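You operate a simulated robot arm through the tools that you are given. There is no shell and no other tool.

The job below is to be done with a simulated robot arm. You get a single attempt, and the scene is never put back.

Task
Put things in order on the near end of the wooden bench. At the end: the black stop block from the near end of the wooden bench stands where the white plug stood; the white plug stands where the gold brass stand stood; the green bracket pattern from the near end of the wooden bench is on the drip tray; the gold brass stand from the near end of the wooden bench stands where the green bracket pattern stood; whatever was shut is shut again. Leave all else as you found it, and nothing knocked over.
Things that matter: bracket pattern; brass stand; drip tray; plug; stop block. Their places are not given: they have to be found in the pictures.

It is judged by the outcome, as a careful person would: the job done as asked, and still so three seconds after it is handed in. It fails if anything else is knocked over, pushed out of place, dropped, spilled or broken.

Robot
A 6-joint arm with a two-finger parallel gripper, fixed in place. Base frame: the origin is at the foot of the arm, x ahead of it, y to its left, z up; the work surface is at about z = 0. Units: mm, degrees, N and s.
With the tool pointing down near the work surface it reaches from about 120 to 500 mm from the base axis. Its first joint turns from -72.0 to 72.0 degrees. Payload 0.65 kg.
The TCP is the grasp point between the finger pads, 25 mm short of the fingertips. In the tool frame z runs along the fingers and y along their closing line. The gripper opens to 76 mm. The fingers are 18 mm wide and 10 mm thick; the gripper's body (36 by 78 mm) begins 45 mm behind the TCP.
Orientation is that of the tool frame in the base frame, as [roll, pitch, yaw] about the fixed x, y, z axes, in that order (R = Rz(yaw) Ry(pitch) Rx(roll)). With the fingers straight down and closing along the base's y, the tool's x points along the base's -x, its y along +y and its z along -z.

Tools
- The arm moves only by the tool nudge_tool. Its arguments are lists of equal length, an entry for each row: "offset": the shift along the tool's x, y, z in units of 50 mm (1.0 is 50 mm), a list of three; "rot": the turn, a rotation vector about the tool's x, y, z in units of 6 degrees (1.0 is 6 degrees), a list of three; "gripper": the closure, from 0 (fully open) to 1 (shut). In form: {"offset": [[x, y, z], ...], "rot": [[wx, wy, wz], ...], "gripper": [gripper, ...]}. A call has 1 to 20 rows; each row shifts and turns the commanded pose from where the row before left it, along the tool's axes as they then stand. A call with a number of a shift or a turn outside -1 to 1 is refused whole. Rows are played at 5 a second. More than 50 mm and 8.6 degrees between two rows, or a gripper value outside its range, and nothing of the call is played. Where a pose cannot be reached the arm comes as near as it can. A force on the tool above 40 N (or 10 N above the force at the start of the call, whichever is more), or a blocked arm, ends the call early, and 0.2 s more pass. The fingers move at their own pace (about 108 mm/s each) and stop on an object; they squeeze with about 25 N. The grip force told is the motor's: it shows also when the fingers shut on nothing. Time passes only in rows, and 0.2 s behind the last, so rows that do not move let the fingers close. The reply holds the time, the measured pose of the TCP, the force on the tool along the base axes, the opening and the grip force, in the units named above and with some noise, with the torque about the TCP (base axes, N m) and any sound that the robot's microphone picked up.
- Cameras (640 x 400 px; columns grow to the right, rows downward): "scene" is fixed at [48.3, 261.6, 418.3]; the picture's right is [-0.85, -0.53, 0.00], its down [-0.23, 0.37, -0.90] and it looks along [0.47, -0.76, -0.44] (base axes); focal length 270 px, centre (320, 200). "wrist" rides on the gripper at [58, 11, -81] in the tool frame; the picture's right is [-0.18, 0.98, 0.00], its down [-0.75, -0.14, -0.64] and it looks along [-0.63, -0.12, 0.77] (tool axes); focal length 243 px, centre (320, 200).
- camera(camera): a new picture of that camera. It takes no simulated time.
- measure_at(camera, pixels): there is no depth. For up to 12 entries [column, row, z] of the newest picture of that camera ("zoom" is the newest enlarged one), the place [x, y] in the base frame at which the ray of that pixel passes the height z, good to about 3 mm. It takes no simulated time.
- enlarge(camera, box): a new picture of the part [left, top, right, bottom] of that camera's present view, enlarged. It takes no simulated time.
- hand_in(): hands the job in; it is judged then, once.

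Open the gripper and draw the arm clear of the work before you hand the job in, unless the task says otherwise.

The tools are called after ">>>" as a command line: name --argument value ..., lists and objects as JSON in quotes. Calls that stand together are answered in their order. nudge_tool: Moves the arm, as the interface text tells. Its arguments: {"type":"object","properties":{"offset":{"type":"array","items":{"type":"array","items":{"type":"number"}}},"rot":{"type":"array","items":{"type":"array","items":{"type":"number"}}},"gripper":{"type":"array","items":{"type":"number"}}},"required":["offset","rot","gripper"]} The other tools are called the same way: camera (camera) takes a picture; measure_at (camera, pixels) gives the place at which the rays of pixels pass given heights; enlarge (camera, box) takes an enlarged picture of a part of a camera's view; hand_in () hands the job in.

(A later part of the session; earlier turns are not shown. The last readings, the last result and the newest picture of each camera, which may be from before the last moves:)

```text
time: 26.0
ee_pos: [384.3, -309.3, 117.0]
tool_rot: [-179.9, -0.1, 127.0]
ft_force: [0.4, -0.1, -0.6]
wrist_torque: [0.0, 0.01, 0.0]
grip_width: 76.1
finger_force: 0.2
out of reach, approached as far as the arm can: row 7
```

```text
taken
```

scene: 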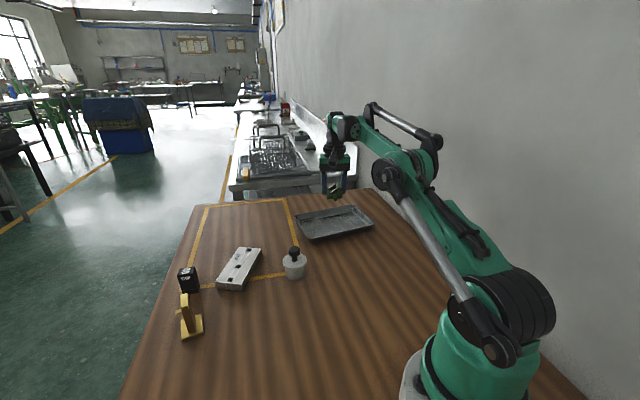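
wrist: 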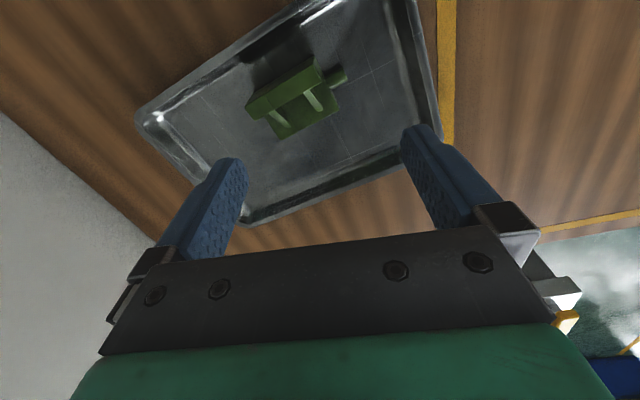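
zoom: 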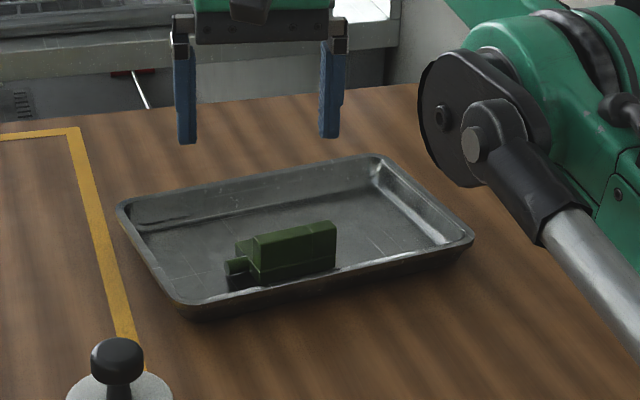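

The bracket sits fully inside the tray, upright. Now I travel at height to above the brass stand near (419,98), then start turning the tool.

>>> nudge_tool --offset '[[0.5075, 0.4548, -0.02], [0.5075, 0.4548, -0.02], [0.5075, 0.4548, -0.02], [0.5075, 0.4548, -0.02], [0.5075, 0.4548, -0.02], [0.5075, 0.4548, -0.02], [0.5075, 0.4548, -0.02], [0.5075, 0.4548, -0.02], [0.5075, 0.4548, -0.02], [0.5075, 0.4548, -0.02], [0.5075, 0.4548, -0.02], [0.5075, 0.4548, -0.02], [0, 0, 0], [0, 0, 0], [0, 0, 0], [0, 0, 0], [0, 0, 0], [0, 0, 0], [0, 0, 0], [0, 0, 0]]' --rot '[[0, 0, 0], [0, 0, 0], [0, 0, 0], [0, 0, 0], [0, 0, 0], [0, 0, 0], [0, 0, 0], [0, 0, 0], [0, 0, 0], [0, 0, 0], [0, 0, 0], [0, 0, 0], [0, 0, -1], [0, 0, -1], [0, 0, -1], [0, 0, -1], [0, 0, -1], [0, 0, -1], [0, 0, -1], [0, 0, -1]]' --gripper '[0, 0, 0, 0, 0, 0, 0, 0, 0, 0, 0, 0, 0, 0, 0, 0, 0, 0, 0, 0]'

```text
time: 30.2
ee_pos: [416.1, 98.0, 128.9]
tool_rot: [-179.9, 0.0, 175.0]
ft_force: [0.5, 0.0, -0.4]
wrist_torque: [-0.02, -0.02, -0.01]
grip_width: 76.2
finger_force: 0.1
```

Now at (416,98,129) with yaw 175°. I turn on to yaw 239° so the fingers close along the post's long side, then look.

>>> nudge_tool --offset '[[0, 0, 0], [0, 0, 0], [0, 0, 0], [0, 0, 0], [0, 0, 0], [0, 0, 0], [0, 0, 0], [0, 0, 0], [0, 0, 0], [0, 0, 0], [0, 0, 0], [0, 0, 0]]' --rot '[[0, 0, -0.97], [0, 0, -0.97], [0, 0, -0.97], [0, 0, -0.97], [0, 0, -0.97], [0, 0, -0.97], [0, 0, -0.97], [0, 0, -0.97], [0, 0, -0.97], [0, 0, -0.97], [0, 0, -0.97], [0, 0, 0]]' --gripper '[0, 0, 0, 0, 0, 0, 0, 0, 0, 0, 0, 0]'

>>> camera --camera "wrist"

>>> enlarge --camera "scene" --box '[150, 220, 260, 350]'

```text
time: 32.8
ee_pos: [417.6, 98.2, 129.2]
tool_rot: [-179.9, 0.1, -120.9]
ft_force: [-0.1, -0.6, 0.2]
wrist_torque: [-0.02, 0.04, -0.03]
grip_width: 76.0
finger_force: 0.0
```

```text
taken
```

wrist: 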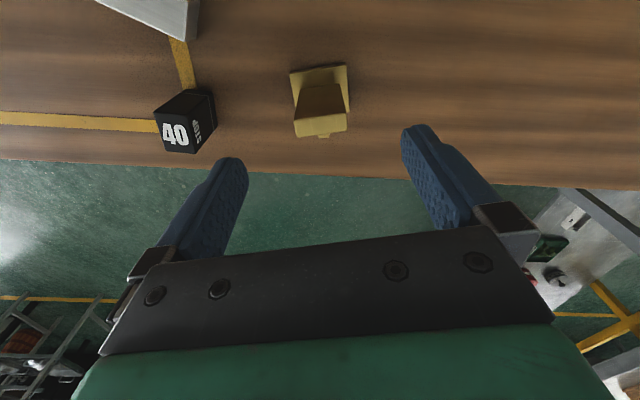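

```text
3.08 times, centred on (205, 285) of scene
```

zoom: 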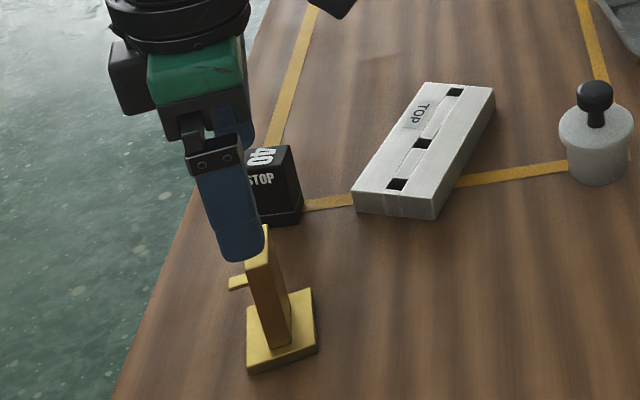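

The post top appears centred at (322,124), matching the tool axis within about 1 mm. I descend to z ≈ 46.

>>> nudge_tool --offset '[[0, 0, 0.4], [0, 0, 0.5], [0, 0, 0.5], [0, 0, 0.26], [0, 0, 0]]' --rot '[[0, 0, 0], [0, 0, 0], [0, 0, 0], [0, 0, 0], [0, 0, 0]]' --gripper '[0, 0, 0, 0, 0]'

>>> camera --camera "wrist"

>>> enlarge --camera "scene" --box '[150, 240, 260, 350]'

```text
time: 34.0
ee_pos: [417.2, 97.9, 45.1]
tool_rot: [-180.0, 0.0, -121.0]
ft_force: [0.7, -0.6, 0.2]
wrist_torque: [-0.01, -0.03, 0.0]
grip_width: 76.0
finger_force: 0.1
```

```text
taken
```

wrist: 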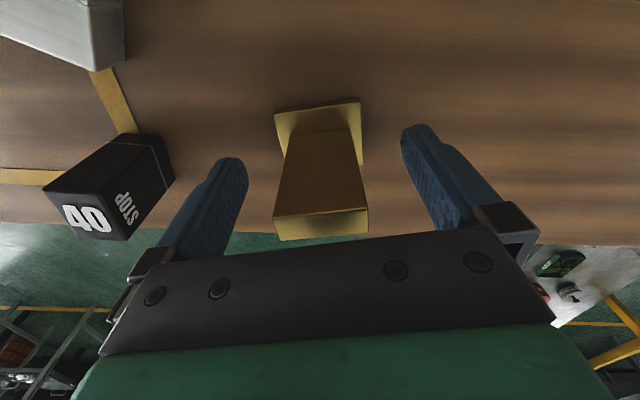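

```text
3.64 times, centred on (205, 295) of scene
```

zoom: 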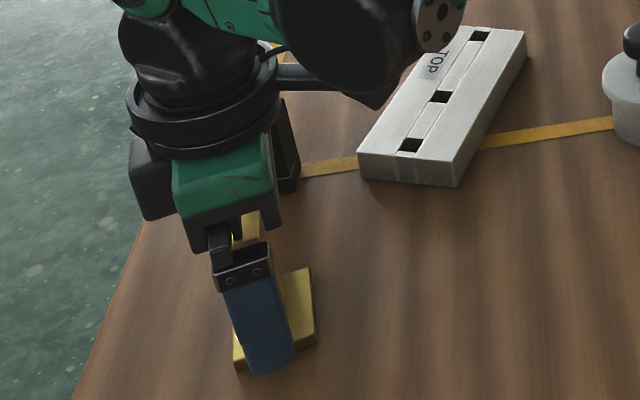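

The post is between the fingers, about 1.4 mm to +y and 2–3 mm to -x of the tool centre. I make that small correction and close.

>>> nudge_tool --offset '[[-0.045, 0.028, 0], [0, 0, 0], [0, 0, 0], [0, 0, 0], [0, 0, 0], [0, 0, 0], [0, 0, 0]]' --rot '[[0, 0, 0], [0, 0, 0], [0, 0, 0], [0, 0, 0], [0, 0, 0], [0, 0, 0], [0, 0, 0]]' --gripper '[0, 0, 0.3, 0.5, 0.7, 0.7, 0.7]'

>>> camera --camera "wrist"

```text
time: 35.6
ee_pos: [416.9, 101.1, 46.2]
tool_rot: [-180.0, -0.1, -120.9]
ft_force: [0.3, 0.1, 1.4]
wrist_torque: [0.02, 0.02, -0.03]
grip_width: 32.0
finger_force: 25.0
```

```text
taken
```

wrist: 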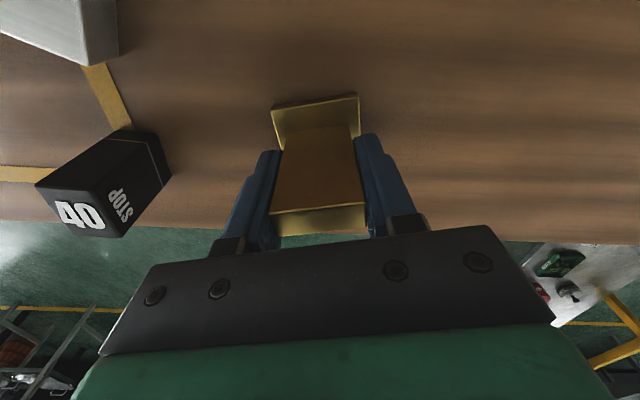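

Gripped at 32.0 mm, 25 N. I lift 60 mm and carry the stand to above the bracket's former spot (target tool (283,11)).

>>> nudge_tool --offset '[[0, 0, -0.1], [0, 0, -0.3], [0, 0, -0.4], [0, 0, -0.4], [0, 0, 0], [0.487, 0.228, 0], [0.487, 0.228, 0], [0.487, 0.228, 0], [0.487, 0.228, 0], [0.487, 0.228, 0], [0.487, 0.228, 0], [0, 0, 0]]' --rot '[[0, 0, 0], [0, 0, 0], [0, 0, 0], [0, 0, 0], [0, 0, 0], [0, 0, 0], [0, 0, 0], [0, 0, 0], [0, 0, 0], [0, 0, 0], [0, 0, 0], [0, 0, 0]]' --gripper '[0.7, 0.7, 0.7, 0.7, 0.7, 0.7, 0.7, 0.7, 0.7, 0.7, 0.7, 0.7]'

>>> camera --camera "scene"

>>> camera --camera "wrist"

```text
time: 38.2
ee_pos: [282.6, 10.9, 106.7]
tool_rot: [179.9, -0.1, -121.0]
ft_force: [0.7, 0.2, -1.8]
wrist_torque: [0.02, -0.01, 0.01]
grip_width: 32.0
finger_force: 24.7
```

```text
taken
```

scene: 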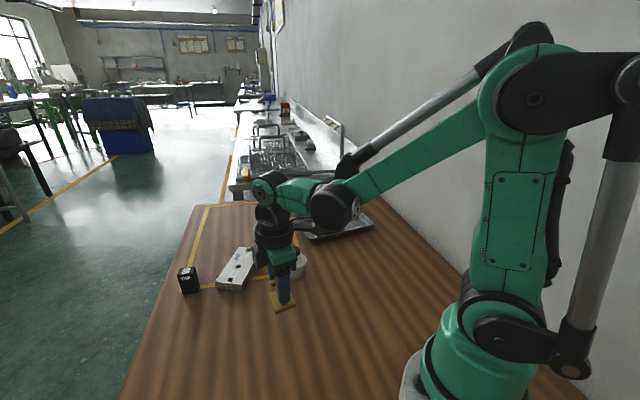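

```text
taken
```

wrist: 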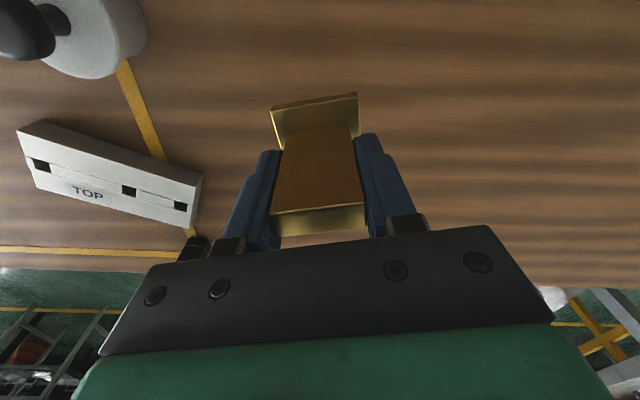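

The stand hangs upright at (282.6,10.9,106.7). I lower it to about 6 mm above the bench first and re-read the position.

>>> nudge_tool --offset '[[0, 0, 0.3], [0, 0, 0.4], [0, 0, 0.25], [0, 0, 0.12], [0, 0, 0]]' --rot '[[0, 0, 0], [0, 0, 0], [0, 0, 0], [0, 0, 0], [0, 0, 0]]' --gripper '[0.7, 0.7, 0.7, 0.7, 0.7]'

>>> enlarge --camera "scene" --box '[240, 260, 340, 350]'

```text
time: 39.4
ee_pos: [284.5, 10.3, 52.2]
tool_rot: [-179.9, -0.1, -120.9]
ft_force: [-0.1, -0.4, -2.4]
wrist_torque: [-0.02, 0.03, 0.02]
grip_width: 31.9
finger_force: 24.4
```

```text
4.44 times, centred on (290, 305) of scene
```

zoom: 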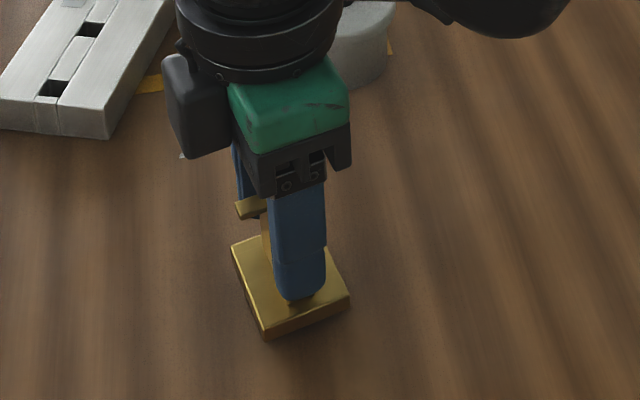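

The stand is just above the bench. I measure its foot corners to check the centre against (280.8,9.3).

>>> measure_at --camera "zoom" --pixels '[[231, 246, 13], [264, 326, 13], [349, 290, 13], [265, 340, 6], [349, 300, 6]]'

```text
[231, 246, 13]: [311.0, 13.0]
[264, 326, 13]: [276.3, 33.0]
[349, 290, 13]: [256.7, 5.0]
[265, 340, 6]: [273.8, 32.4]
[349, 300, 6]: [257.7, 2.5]
```

Foot centre measures about (284,9), 3 mm off in x. I shift 2 mm in -x and lower gently to contact.

>>> nudge_tool --offset '[[0.022, 0.036, 0.04], [0, 0, 0.04], [0, 0, 0.02], [0, 0, 0]]' --rot '[[0, 0, 0], [0, 0, 0], [0, 0, 0], [0, 0, 0]]' --gripper '[0.7, 0.7, 0.7, 0.7]'

```text
time: 40.4
ee_pos: [282.4, 11.4, 47.7]
tool_rot: [180.0, 0.0, -121.0]
ft_force: [-0.5, 0.6, -1.1]
wrist_torque: [-0.01, -0.02, 0.0]
grip_width: 31.8
finger_force: 25.1
```

No contact yet at z 47.7. I continue in 1 mm steps.

>>> nudge_tool --offset '[[0, 0, 0.02], [0, 0, 0]]' --rot '[[0, 0, 0], [0, 0, 0]]' --gripper '[0.7, 0.7]'

```text
time: 41.0
ee_pos: [280.9, 11.4, 46.7]
tool_rot: [-180.0, 0.0, -121.1]
ft_force: [-0.1, -0.4, -1.5]
wrist_torque: [0.0, -0.01, 0.03]
grip_width: 31.4
finger_force: 24.7
```

>>> nudge_tool --offset '[[0, 0, 0.016], [0, 0, 0]]' --rot '[[0, 0, 0], [0, 0, 0]]' --gripper '[0.7, 0.7]'

```text
time: 41.6
ee_pos: [280.4, 12.1, 46.4]
tool_rot: [180.0, 0.0, -121.0]
ft_force: [-0.4, 0.2, 4.2]
wrist_torque: [0.03, 0.03, -0.04]
grip_width: 31.7
finger_force: 25.1
```

Contact (4.2 N upward) at z 46.4: the stand rests on the bench. I open the fingers and rise straight up.

>>> nudge_tool --offset '[[0, 0, 0], [0, 0, 0], [0, 0, 0], [0, 0, -0.1], [0, 0, -0.4], [0, 0, -0.5], [0, 0, -0.5], [0, 0, -0.4], [0, 0, 0]]' --rot '[[0, 0, 0], [0, 0, 0], [0, 0, 0], [0, 0, 0], [0, 0, 0], [0, 0, 0], [0, 0, 0], [0, 0, 0], [0, 0, 0]]' --gripper '[0.45, 0.3, 0.3, 0.2, 0.2, 0.2, 0.1, 0, 0]'

>>> camera --camera "scene"

>>> camera --camera "wrist"

```text
time: 43.6
ee_pos: [281.7, 12.2, 141.7]
tool_rot: [179.9, 0.1, -121.0]
ft_force: [0.3, -0.5, -0.6]
wrist_torque: [-0.01, 0.01, -0.01]
grip_width: 75.7
finger_force: 0.1
```

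```text
taken
```

scene: 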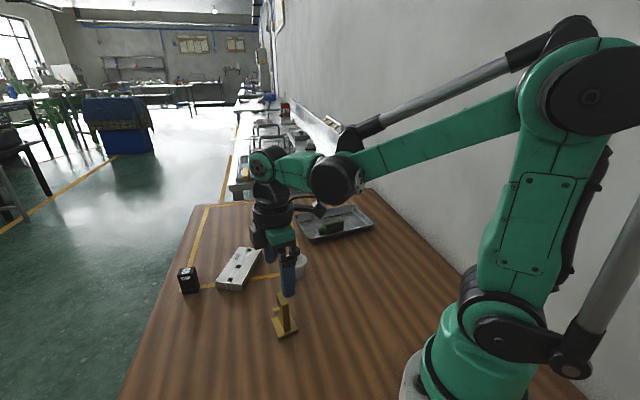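

```text
taken
```

wrist: 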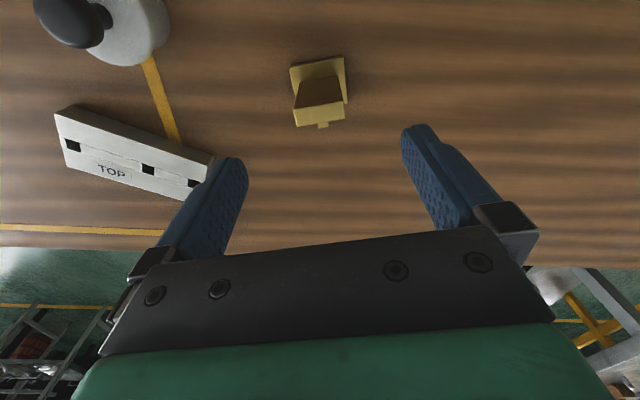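

The stand is upright at about (281,11), where the bracket stood. Next I go over the plug (346,-113) and turn the tool back to yaw 180°.

>>> nudge_tool --offset '[[0.371, -0.598, 0], [0.371, -0.598, 0], [0.371, -0.598, 0], [0.371, -0.598, 0], [0, 0, 0], [0, 0, 0], [0, 0, 0], [0, 0, 0], [0, 0, 0], [0, 0, 0], [0, 0, 0], [0, 0, 0], [0, 0, 0], [0, 0, 0], [0, 0, 0]]' --rot '[[0, 0, 0], [0, 0, 0], [0, 0, 0], [0, 0, 0], [0, 0, 0.983], [0, 0, 0.983], [0, 0, 0.983], [0, 0, 0.983], [0, 0, 0.983], [0, 0, 0.983], [0, 0, 0.983], [0, 0, 0.983], [0, 0, 0.983], [0, 0, 0.983], [0, 0, 0]]' --gripper '[0, 0, 0, 0, 0, 0, 0, 0, 0, 0, 0, 0, 0, 0, 0]'

>>> camera --camera "wrist"

>>> camera --camera "scene"

```text
time: 46.8
ee_pos: [345.6, -113.8, 142.1]
tool_rot: [-180.0, 0.0, 179.9]
ft_force: [-0.5, 0.2, -0.5]
wrist_torque: [0.02, 0.03, 0.01]
grip_width: 76.1
finger_force: 0.0
```

```text
taken
```

wrist: 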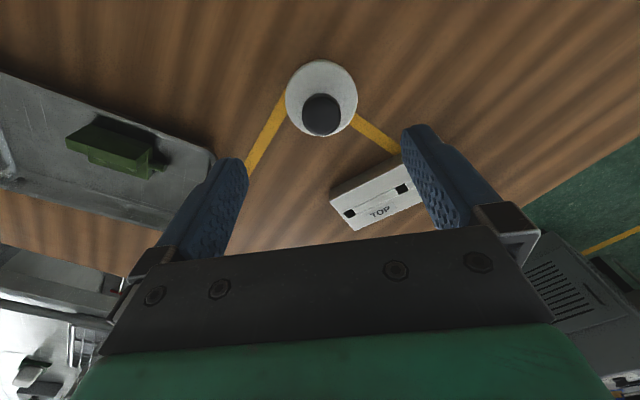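

```text
taken
```

scene: 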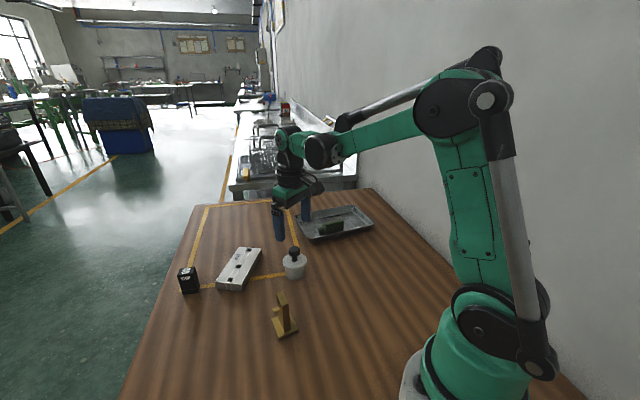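

Knob at (322,115) and flange at (322,98) show the plug within 2 mm of the tool axis. I shift 1.5 mm in y and descend to z ≈ 67, keeping the tips above the flange.

>>> nudge_tool --offset '[[0, 0.03, 0.4], [0, 0, 0.5], [0, 0, 0.4], [0, 0, 0.2], [0, 0, 0]]' --rot '[[0, 0, 0], [0, 0, 0], [0, 0, 0], [0, 0, 0], [0, 0, 0]]' --gripper '[0, 0, 0, 0, 0]'

>>> camera --camera "wrist"

>>> enlarge --camera "scene" --box '[260, 210, 340, 290]'

```text
time: 48.0
ee_pos: [345.2, -113.6, 66.4]
tool_rot: [-179.9, 0.0, -180.0]
ft_force: [-0.6, 0.2, -0.2]
wrist_torque: [0.01, 0.0, 0.02]
grip_width: 76.0
finger_force: 0.1
```

```text
taken
```

wrist: 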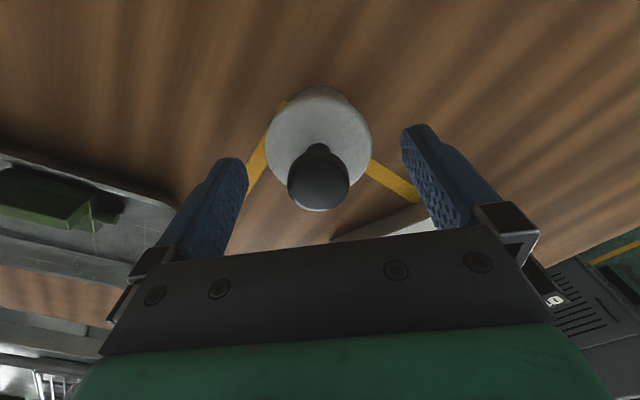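

```text
5.00 times, centred on (300, 250) of scene
```

zoom: 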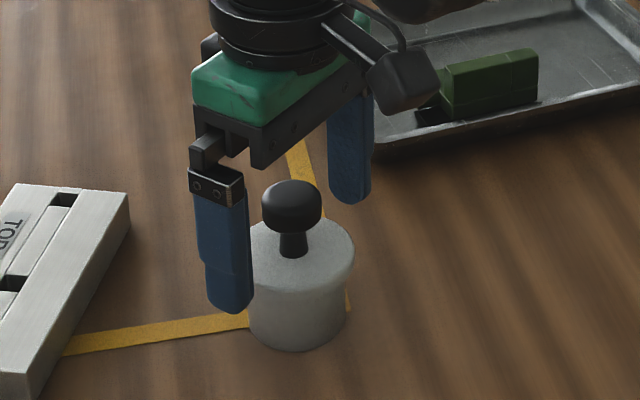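

The knob sits centred between the fingers at (319,177), a few mm below the grasp point. I raise 1.5 mm for margin over the flange and close on the knob.

>>> nudge_tool --offset '[[0, 0, -0.03], [0, 0, 0], [0, 0, 0], [0, 0, 0], [0, 0, 0], [0, 0, 0], [0, 0, 0]]' --rot '[[0, 0, 0], [0, 0, 0], [0, 0, 0], [0, 0, 0], [0, 0, 0], [0, 0, 0], [0, 0, 0]]' --gripper '[0, 0.3, 0.5, 0.6, 0.8, 0.8, 0.8]'

>>> camera --camera "wrist"

>>> enlarge --camera "scene" --box '[260, 210, 340, 290]'

```text
time: 49.6
ee_pos: [345.4, -113.2, 67.1]
tool_rot: [180.0, 0.0, 180.0]
ft_force: [0.0, -0.2, 0.7]
wrist_torque: [0.01, 0.02, -0.02]
grip_width: 24.9
finger_force: 24.5
```

```text
taken
```

wrist: 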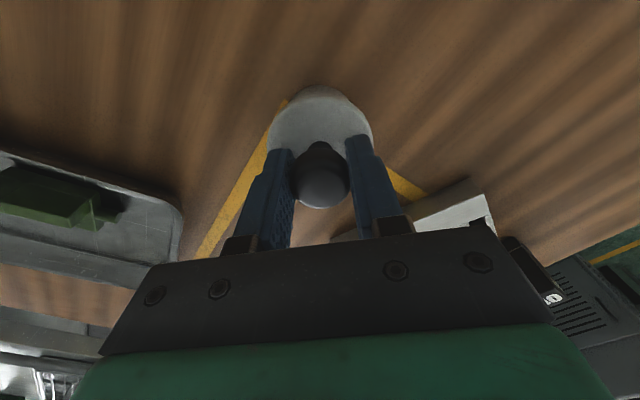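

```text
5.00 times, centred on (300, 250) of scene
```

zoom: 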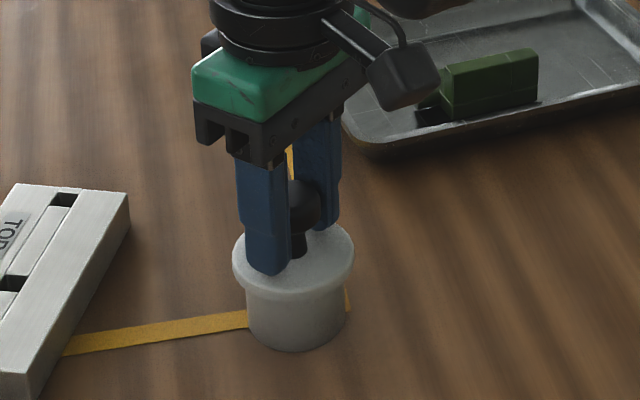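

Gripped the knob at 24.9 mm, plug axis at about (345.4,-113). I lift gently and check the force and picture.

>>> nudge_tool --offset '[[0, 0, -0.06], [0, 0, -0.1], [0, 0, -0.2], [0, 0, 0]]' --rot '[[0, 0, 0], [0, 0, 0], [0, 0, 0], [0, 0, 0]]' --gripper '[0.8, 0.8, 0.8, 0.8]'

>>> enlarge --camera "scene" --box '[260, 210, 340, 290]'

>>> camera --camera "wrist"

```text
time: 50.6
ee_pos: [345.1, -112.5, 84.7]
tool_rot: [180.0, -0.1, 180.0]
ft_force: [-0.5, 0.7, -0.8]
wrist_torque: [-0.03, -0.01, -0.01]
grip_width: 24.5
finger_force: 24.9
```

```text
5.00 times, centred on (300, 250) of scene
```

zoom: 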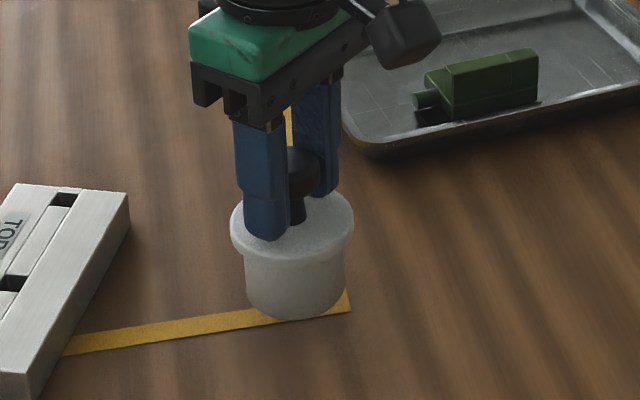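

```text
taken
```

wrist: 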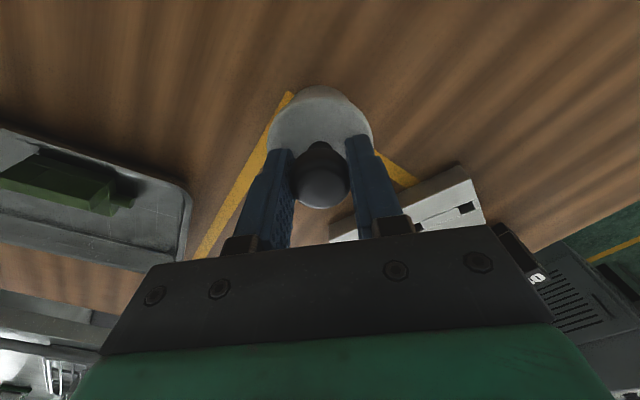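

The plug lifts freely and hangs straight. I raise it another 45 mm and carry it to above the stand's old spot (417,99).

>>> nudge_tool --offset '[[0, 0, -0.4], [0, 0, -0.5], [-0.2054, 0.6043, 0], [-0.2054, 0.6043, 0], [-0.2054, 0.6043, 0], [-0.2054, 0.6043, 0], [-0.2054, 0.6043, 0], [-0.2054, 0.6043, 0], [-0.2054, 0.6043, 0], [0, 0, 0]]' --rot '[[0, 0, 0], [0, 0, 0], [0, 0, 0], [0, 0, 0], [0, 0, 0], [0, 0, 0], [0, 0, 0], [0, 0, 0], [0, 0, 0], [0, 0, 0]]' --gripper '[0.8, 0.8, 0.8, 0.8, 0.8, 0.8, 0.8, 0.8, 0.8, 0.8]'

>>> camera --camera "scene"

>>> camera --camera "wrist"

```text
time: 52.8
ee_pos: [417.2, 100.0, 130.2]
tool_rot: [-179.9, 0.0, 180.0]
ft_force: [-0.2, 0.5, -0.1]
wrist_torque: [0.03, 0.03, -0.02]
grip_width: 24.4
finger_force: 25.4
```

```text
taken
```

scene: 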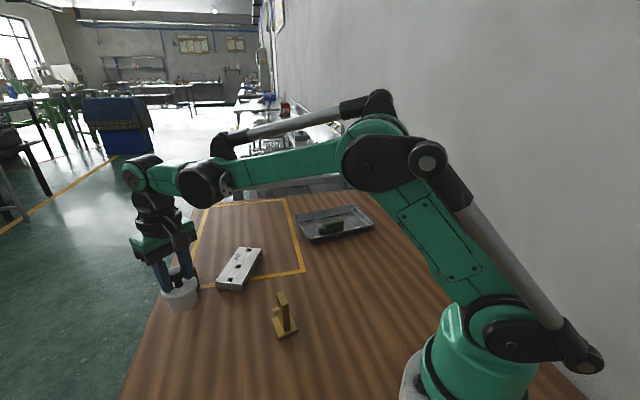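

```text
taken
```

wrist: 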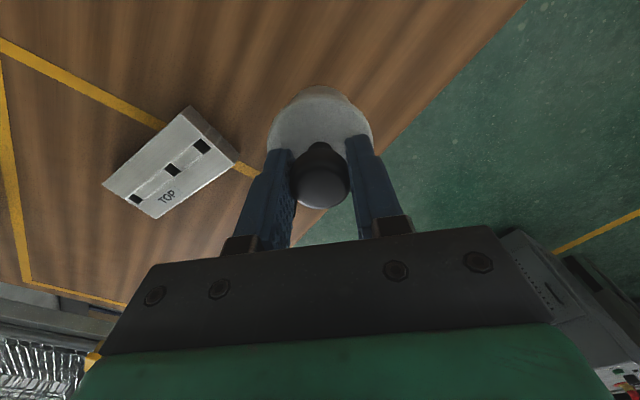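

The plug is above the stand's old spot. I check the bench edge distance there before lowering.

>>> measure_at --camera "scene" --pixels '[[144, 326, 0], [160, 290, 0], [150, 312, 0]]'

>>> nudge_tool --offset '[[0, 0, 0.4], [0, 0, 0.4], [0, 0, 0.25], [0, 0, 0]]' --rot '[[0, 0, 0], [0, 0, 0], [0, 0, 0], [0, 0, 0]]' --gripper '[0.8, 0.8, 0.8, 0.8]'

>>> enlarge --camera "scene" --box '[140, 250, 240, 350]'

```text
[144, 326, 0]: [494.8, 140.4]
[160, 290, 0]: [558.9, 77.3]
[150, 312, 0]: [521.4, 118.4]
```

```text
time: 53.8
ee_pos: [418.8, 99.7, 77.6]
tool_rot: [180.0, 0.1, 180.0]
ft_force: [0.7, 0.2, -0.5]
wrist_torque: [0.02, 0.04, 0.0]
grip_width: 24.6
finger_force: 25.1
```

```text
4.00 times, centred on (190, 300) of scene
```

zoom: 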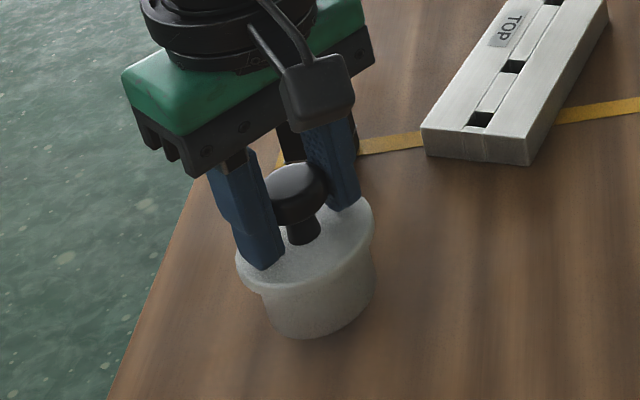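

The bench edge is far enough, and the plug's look in the hand matches its look before lifting. I lower 8 mm, then in 1 mm steps to contact.

>>> nudge_tool --offset '[[0.02, -0.01, 0.08], [0, 0, 0.08], [0, 0, 0.02], [0, 0, 0]]' --rot '[[0, 0, 0], [0, 0, 0], [0, 0, 0], [0, 0, 0]]' --gripper '[0.8, 0.8, 0.8, 0.8]'

```text
time: 54.8
ee_pos: [418.0, 98.3, 70.7]
tool_rot: [-179.9, 0.0, 179.9]
ft_force: [0.3, -0.1, -1.1]
wrist_torque: [-0.02, -0.01, 0.04]
grip_width: 24.3
finger_force: 24.8
```

No contact at z 70.7. Two further 1 mm steps.

>>> nudge_tool --offset '[[0, 0, 0.02], [0, 0, 0.02], [0, 0, 0]]' --rot '[[0, 0, 0], [0, 0, 0], [0, 0, 0]]' --gripper '[0.8, 0.8, 0.8]'

```text
time: 55.6
ee_pos: [416.2, 97.8, 67.1]
tool_rot: [180.0, -0.1, 180.0]
ft_force: [-1.0, -0.4, 9.0]
wrist_torque: [0.11, -0.06, 0.01]
grip_width: 24.5
finger_force: 24.8
```

Contact (9 N) at z 67.1: the plug stands on the bench at about (416.5,98). I open and rise straight up.

>>> nudge_tool --offset '[[0, 0, 0], [0, 0, 0], [0, 0, 0], [0, 0, -0.2], [0, 0, -0.4], [0, 0, -0.5], [0, 0, -0.3], [0, 0, 0]]' --rot '[[0, 0, 0], [0, 0, 0], [0, 0, 0], [0, 0, 0], [0, 0, 0], [0, 0, 0], [0, 0, 0], [0, 0, 0]]' --gripper '[0.5, 0.3, 0.3, 0.3, 0.3, 0.2, 0, 0]'

>>> camera --camera "wrist"

>>> enlarge --camera "scene" --box '[140, 230, 340, 350]'

```text
time: 57.4
ee_pos: [416.3, 98.6, 137.8]
tool_rot: [180.0, 0.0, 180.0]
ft_force: [-0.4, 0.2, 0.3]
wrist_torque: [0.02, 0.03, -0.03]
grip_width: 76.1
finger_force: 0.1
```

```text
taken
```

wrist: 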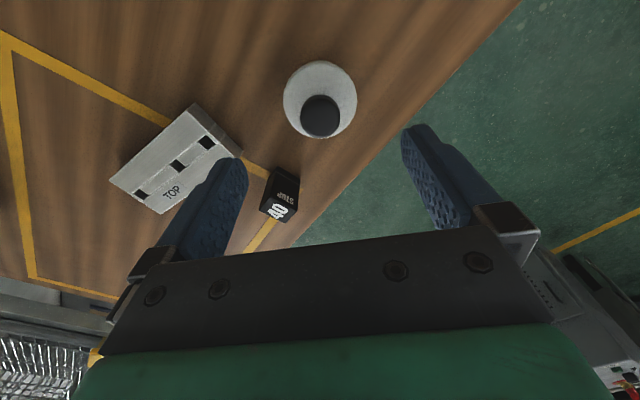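

```text
3.20 times, centred on (240, 290) of scene
```

zoom: 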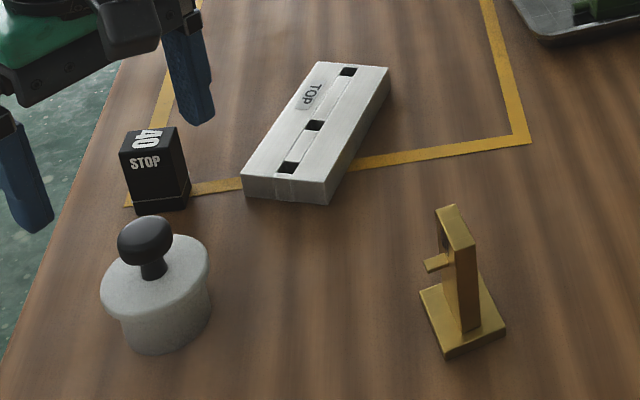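

The plug stands upright on the stand's old spot. Now the block: I turn to yaw 227.5° and move to (478,45) at z 110, short of the block, to check reach and alignment.

>>> nudge_tool --offset '[[0, 0, 0], [0, 0, 0], [0, 0, 0], [0, 0, 0], [0, 0, 0], [0, 0, 0], [0, 0, 0], [0, 0, 0], [-0.0147, -0.545, 0.187], [-0.0147, -0.545, 0.187], [-0.0147, -0.545, 0.187], [0, 0, 0]]' --rot '[[0, 0, -0.99], [0, 0, -0.99], [0, 0, -0.99], [0, 0, -0.99], [0, 0, -0.99], [0, 0, -0.99], [0, 0, -0.99], [0, 0, -0.99], [0, 0, 0], [0, 0, 0], [0, 0, 0], [0, 0, 0]]' --gripper '[0, 0, 0, 0, 0, 0, 0, 0, 0, 0, 0, 0]'

>>> camera --camera "wrist"

>>> enlarge --camera "scene" --box '[140, 200, 260, 340]'

```text
time: 60.0
ee_pos: [479.0, 42.9, 109.0]
tool_rot: [180.0, 0.0, -132.5]
ft_force: [0.4, -0.4, -0.6]
wrist_torque: [0.0, 0.0, 0.04]
grip_width: 76.1
finger_force: 0.1
```

```text
taken
```

wrist: 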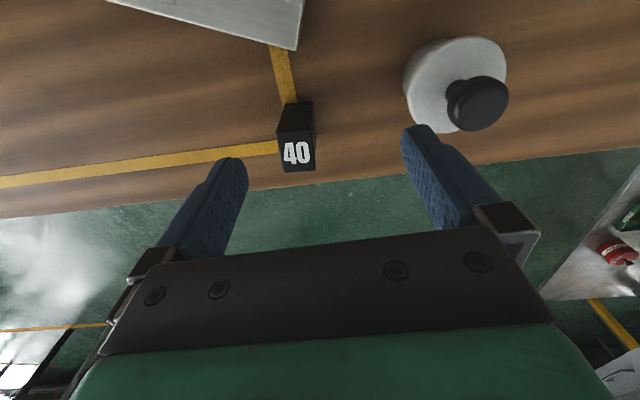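

```text
2.86 times, centred on (200, 270) of scene
```

zoom: 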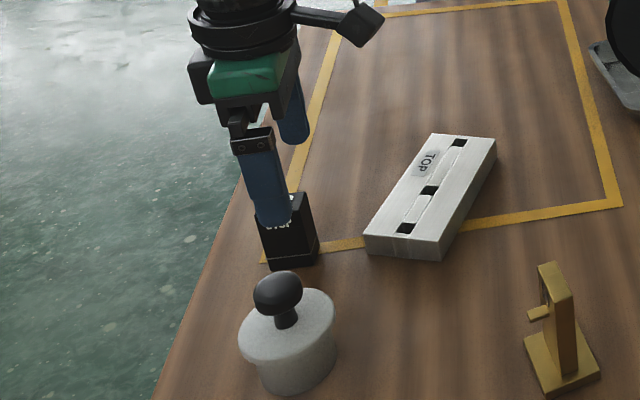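

The block is visible at (296,145). I enlarge to get its exact pose relative to the fingers.

>>> enlarge --camera "wrist" --box '[260, 90, 340, 180]'

```text
4.44 times, centred on (300, 135) of wrist
```

zoom: 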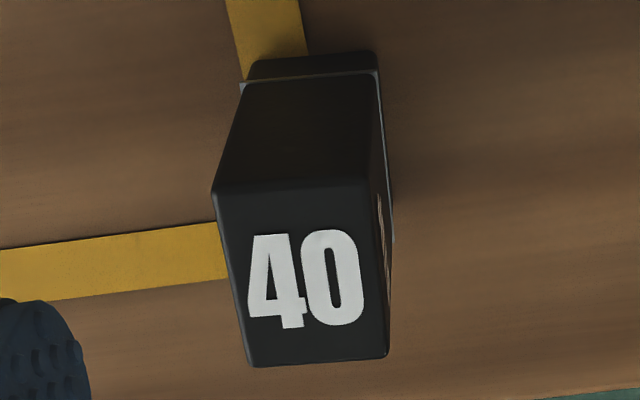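

Top-face corners in the zoom are (214,192), (365,185), (387,357), (247,366); base near corners (247,70), (377,58). I measure them at height 49 and 0.

>>> measure_at --camera "zoom" --pixels '[[214, 192, 49], [365, 185, 49], [387, 357, 49], [247, 366, 49], [300, 275, 49], [247, 62, 0], [377, 52, 0], [392, 215, 0]]'

```text
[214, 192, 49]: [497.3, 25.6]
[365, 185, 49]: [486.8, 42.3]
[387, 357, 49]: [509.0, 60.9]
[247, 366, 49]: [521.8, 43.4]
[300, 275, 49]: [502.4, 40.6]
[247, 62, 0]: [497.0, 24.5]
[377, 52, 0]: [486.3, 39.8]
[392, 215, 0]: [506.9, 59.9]
```

The block centre is (503,42) with its long axis at about 40°, so the tool needs ~6.5° less yaw. I turn to 221°, go down to z ≈ 82 and move out over the block.

>>> nudge_tool --offset '[[0, 0, 0.27], [0, 0, 0.27], [-0.176, -0.164, 0], [-0.176, -0.164, 0], [0, 0, 0]]' --rot '[[0, 0, 0.53], [0, 0, 0.53], [0, 0, 0], [0, 0, 0], [0, 0, 0]]' --gripper '[0, 0, 0, 0, 0]'

>>> camera --camera "wrist"

>>> enlarge --camera "wrist" --box '[270, 90, 360, 190]'

```text
time: 61.2
ee_pos: [496.3, 43.9, 81.4]
tool_rot: [-179.9, 0.0, -138.9]
ft_force: [0.9, -0.4, -0.9]
wrist_torque: [-0.03, 0.03, 0.02]
grip_width: 75.7
finger_force: 0.1
out of reach, approached as far as the arm can: row 4
```

```text
taken
```

wrist: 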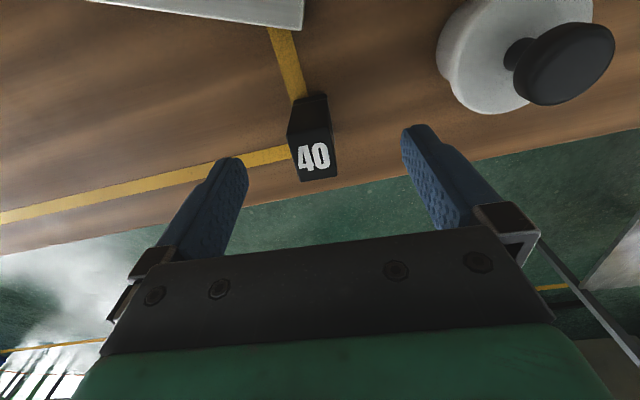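

```text
4.00 times, centred on (315, 140) of wrist
```

zoom: 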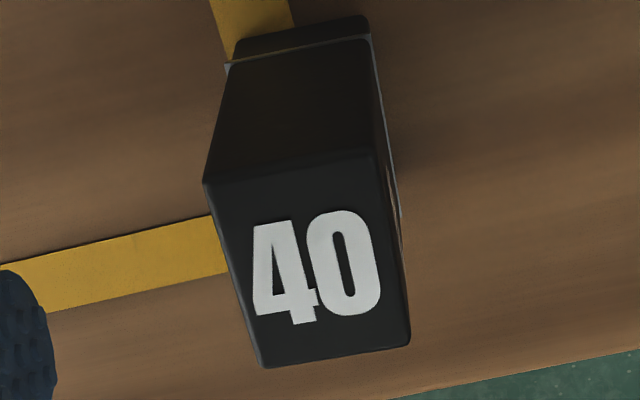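

Reach ends at (496.3,43.9,81.4), but the block is only about 7 mm farther, well within the open fingers. I descend here to about z 37; reach grows lower down.

>>> nudge_tool --offset '[[0, 0, 0.3], [0, 0, 0.3], [0, 0, 0.2], [0, 0, 0.1], [0, 0, 0]]' --rot '[[0, 0, 0], [0, 0, 0], [0, 0, 0], [0, 0, 0], [0, 0, 0]]' --gripper '[0, 0, 0, 0, 0]'

>>> camera --camera "wrist"

>>> enlarge --camera "scene" --box '[140, 220, 240, 340]'

```text
time: 62.4
ee_pos: [496.5, 43.3, 35.1]
tool_rot: [179.9, 0.0, -138.8]
ft_force: [0.0, 0.1, 0.2]
wrist_torque: [0.02, -0.01, 0.0]
grip_width: 75.9
finger_force: 0.1
```

```text
taken
```

wrist: 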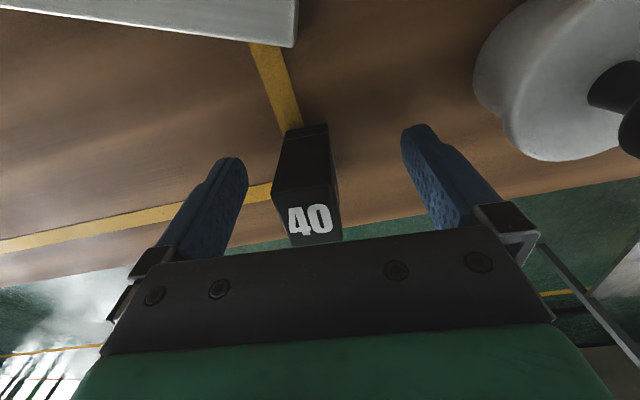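

```text
3.33 times, centred on (190, 280) of scene
```

zoom: 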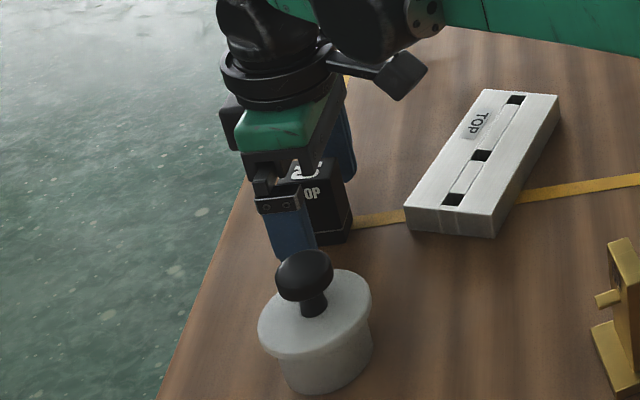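

The block stands between the fingers about 5 mm toward the left finger. I shift out toward its centre and lower 4 mm, then check the pose.

>>> nudge_tool --offset '[[-0.04, -0.05, 0.04], [-0.04, -0.05, 0.04], [0, 0, 0]]' --rot '[[0, 0, 0], [0, 0, 0], [0, 0, 0]]' --gripper '[0, 0, 0]'

>>> enlarge --camera "wrist" --box '[200, 100, 460, 260]'

```text
time: 63.2
ee_pos: [494.8, 42.1, 34.7]
tool_rot: [-180.0, 0.0, -138.8]
ft_force: [0.4, 0.0, -0.4]
wrist_torque: [-0.01, -0.01, 0.04]
grip_width: 76.3
finger_force: 0.1
out of reach, approached as far as the arm can: row 1, 2
```

```text
2.46 times, centred on (330, 180) of wrist
```

zoom: 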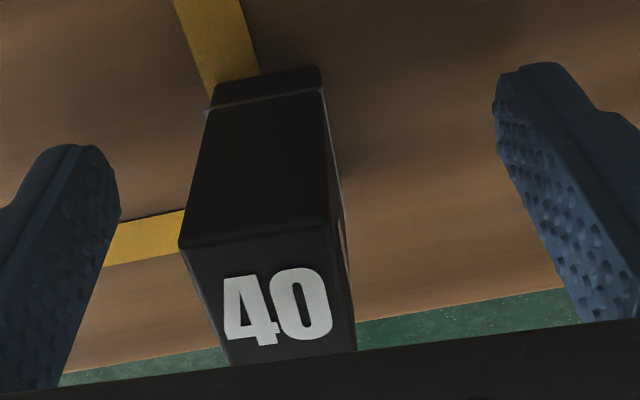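

The arm is at its limit here (494.8,42.1,34.7); the block's centre is about 6 mm off along the finger width and 5 mm along the closing line, which the grip can take. I close gently.

>>> nudge_tool --offset '[[0, 0, 0], [0, 0, 0], [0, 0, 0], [0, 0, 0], [0, 0, 0], [0, 0, 0], [0, 0, 0]]' --rot '[[0, 0, 0], [0, 0, 0], [0, 0, 0], [0, 0, 0], [0, 0, 0], [0, 0, 0], [0, 0, 0]]' --gripper '[0.3, 0.45, 0.55, 0.65, 0.8, 0.85, 0.85]'

>>> enlarge --camera "wrist" --box '[200, 100, 460, 260]'

```text
time: 64.8
ee_pos: [496.1, 42.7, 33.8]
tool_rot: [180.0, 0.1, -138.7]
ft_force: [-1.2, 0.4, 0.7]
wrist_torque: [0.01, 0.06, 0.0]
grip_width: 21.6
finger_force: 25.1
```

```text
2.46 times, centred on (330, 180) of wrist
```

zoom: 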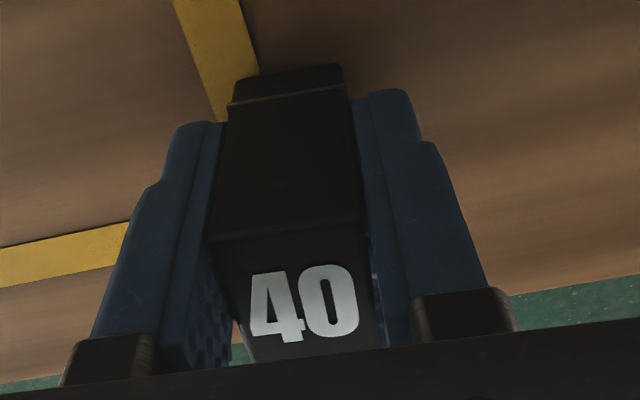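

Gripped at 21.6 mm; the block's centre is about 7 mm along -x of the tool. I lift 40 mm straight up and check.

>>> nudge_tool --offset '[[0, 0, -0.08], [0, 0, -0.2], [0, 0, -0.3], [0, 0, -0.2], [0, 0, 0]]' --rot '[[0, 0, 0], [0, 0, 0], [0, 0, 0], [0, 0, 0], [0, 0, 0]]' --gripper '[0.85, 0.85, 0.85, 0.85, 0.85]'

>>> enlarge --camera "wrist" --box '[200, 100, 460, 260]'

>>> enlarge --camera "scene" --box '[140, 200, 240, 320]'

```text
time: 66.0
ee_pos: [495.8, 41.8, 73.2]
tool_rot: [-180.0, 0.0, -138.8]
ft_force: [-0.5, 0.1, -2.9]
wrist_torque: [0.0, 0.01, -0.02]
grip_width: 22.1
finger_force: 24.3
```

```text
2.46 times, centred on (330, 180) of wrist
```

zoom: 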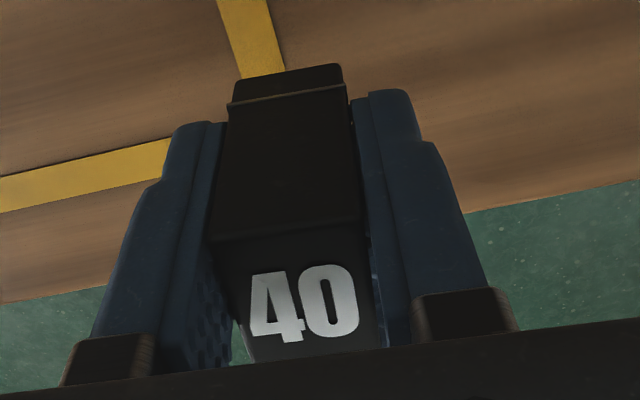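

```text
3.33 times, centred on (190, 260) of scene
```

zoom: 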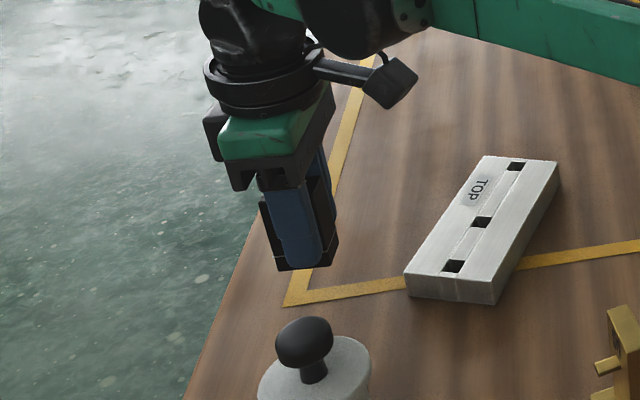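

The block is held level, bottom about 39 mm up. I carry it inward while rising to about z 113, toward the plug's old spot (tool target (340,-118)).

>>> nudge_tool --offset '[[0.637, -0.052, -0.2], [0.637, -0.052, -0.2], [0.637, -0.052, -0.2], [0.637, -0.052, -0.2], [0.637, -0.052, 0], [0.637, -0.052, 0], [0.637, -0.052, 0], [0, 0, 0]]' --rot '[[0, 0, 0], [0, 0, 0], [0, 0, 0], [0, 0, 0], [0, 0, 0], [0, 0, 0], [0, 0, 0], [0, 0, 0]]' --gripper '[0.85, 0.85, 0.85, 0.85, 0.85, 0.85, 0.85, 0.85]'

>>> camera --camera "scene"

>>> camera --camera "wrist"

```text
time: 67.8
ee_pos: [338.0, -118.5, 113.7]
tool_rot: [-180.0, 0.0, -138.7]
ft_force: [0.0, 0.7, -3.1]
wrist_torque: [0.0, 0.02, -0.01]
grip_width: 21.8
finger_force: 24.6
```

```text
taken
```

scene: 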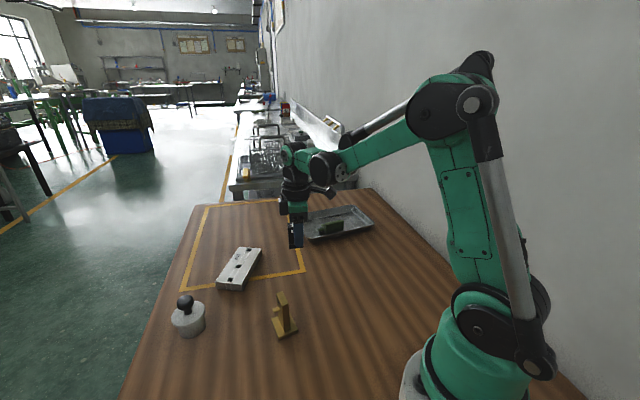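

```text
taken
```

wrist: 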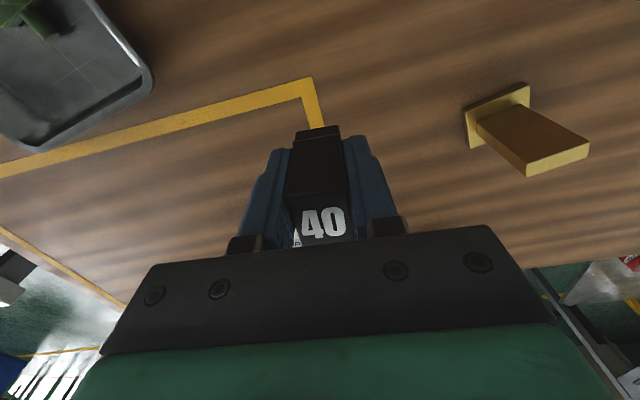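

The block hangs over the plug's old spot. I lower to about 6 mm above the bench and then measure where its base is.

>>> nudge_tool --offset '[[-0.03, -0.01, 0.4], [0, 0, 0.5], [0, 0, 0.35], [0, 0, 0.21], [0, 0, 0]]' --rot '[[0, 0, 0], [0, 0, 0], [0, 0, 0], [0, 0, 0], [0, 0, 0]]' --gripper '[0.85, 0.85, 0.85, 0.85, 0.85]'

>>> enlarge --camera "scene" --box '[260, 220, 340, 290]'

```text
time: 69.0
ee_pos: [340.5, -118.5, 41.0]
tool_rot: [-180.0, 0.0, -138.9]
ft_force: [0.4, 1.0, -1.9]
wrist_torque: [-0.07, 0.04, -0.01]
grip_width: 22.1
finger_force: 24.7
```

```text
5.71 times, centred on (300, 255) of scene
```

zoom: 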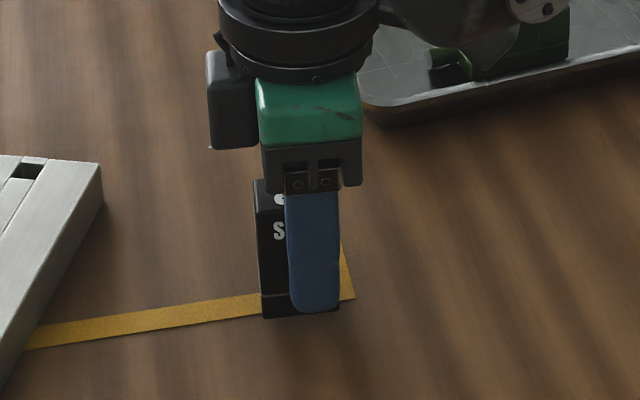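

The block's base front edge runs from (262,318) to about (338,311). I measure it.

>>> measure_at --camera "zoom" --pixels '[[262, 318, 6], [338, 311, 6], [352, 285, 0], [356, 298, 0]]'

```text
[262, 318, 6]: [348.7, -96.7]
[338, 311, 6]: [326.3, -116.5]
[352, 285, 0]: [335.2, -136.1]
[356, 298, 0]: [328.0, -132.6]
```

The block centre is about (345,-114), within 2 mm of the plug's former axis (345.4,-113). I lower 5 mm and then in small steps to contact.

>>> nudge_tool --offset '[[0, 0, 0.06], [0, 0, 0.04], [0, 0, 0.02], [0, 0, 0]]' --rot '[[0, 0, 0], [0, 0, 0], [0, 0, 0], [0, 0, 0]]' --gripper '[0.85, 0.85, 0.85, 0.85]'

```text
time: 70.0
ee_pos: [341.6, -117.4, 35.5]
tool_rot: [-179.9, 0.0, -138.8]
ft_force: [-0.9, -0.1, -2.2]
wrist_torque: [-0.03, 0.01, 0.0]
grip_width: 22.1
finger_force: 25.2
```

No contact at z 35.5 yet; two 0.8 mm steps.

>>> nudge_tool --offset '[[0, 0, 0.016], [0, 0, 0.016], [0, 0, 0]]' --rot '[[0, 0, 0], [0, 0, 0], [0, 0, 0]]' --gripper '[0.85, 0.85, 0.85]'

```text
time: 70.8
ee_pos: [340.3, -117.1, 33.2]
tool_rot: [-179.9, -0.1, -138.8]
ft_force: [0.3, -0.4, 20.6]
wrist_torque: [0.02, 0.0, 0.0]
grip_width: 22.1
finger_force: 25.0
```

Contact at z 33.2 (20 N). I ease up half a millimetre, open, and rise straight up.

>>> nudge_tool --offset '[[0, 0, -0.012], [0, 0, 0], [0, 0, 0], [0, 0, 0], [0, 0, -0.1], [0, 0, -0.3], [0, 0, -0.5], [0, 0, -0.5], [0, 0, -0.5], [0, 0, 0]]' --rot '[[0, 0, 0], [0, 0, 0], [0, 0, 0], [0, 0, 0], [0, 0, 0], [0, 0, 0], [0, 0, 0], [0, 0, 0], [0, 0, 0], [0, 0, 0]]' --gripper '[0.85, 0.6, 0.45, 0.4, 0.4, 0.4, 0.3, 0.1, 0, 0]'

>>> camera --camera "scene"

>>> camera --camera "wrist"

```text
time: 73.0
ee_pos: [341.4, -116.7, 128.4]
tool_rot: [-180.0, -0.1, -138.8]
ft_force: [-0.4, 0.5, -0.4]
wrist_torque: [-0.02, 0.0, -0.01]
grip_width: 75.9
finger_force: 0.1
```

```text
taken
```

scene: 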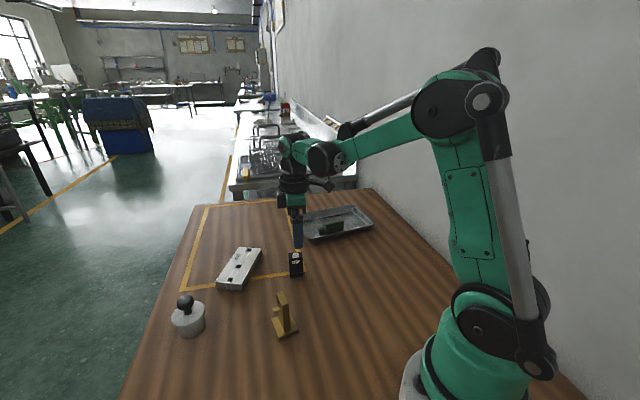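

```text
taken
```

wrist: 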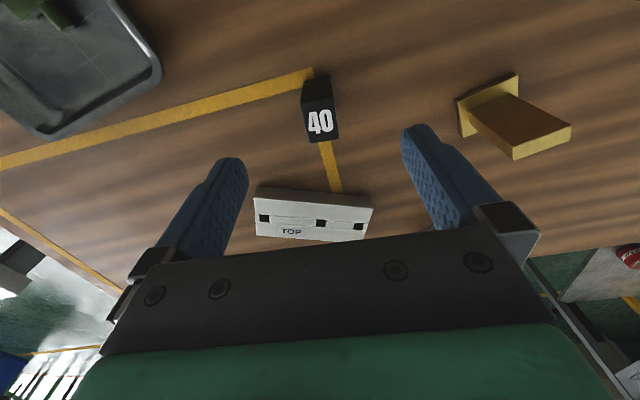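

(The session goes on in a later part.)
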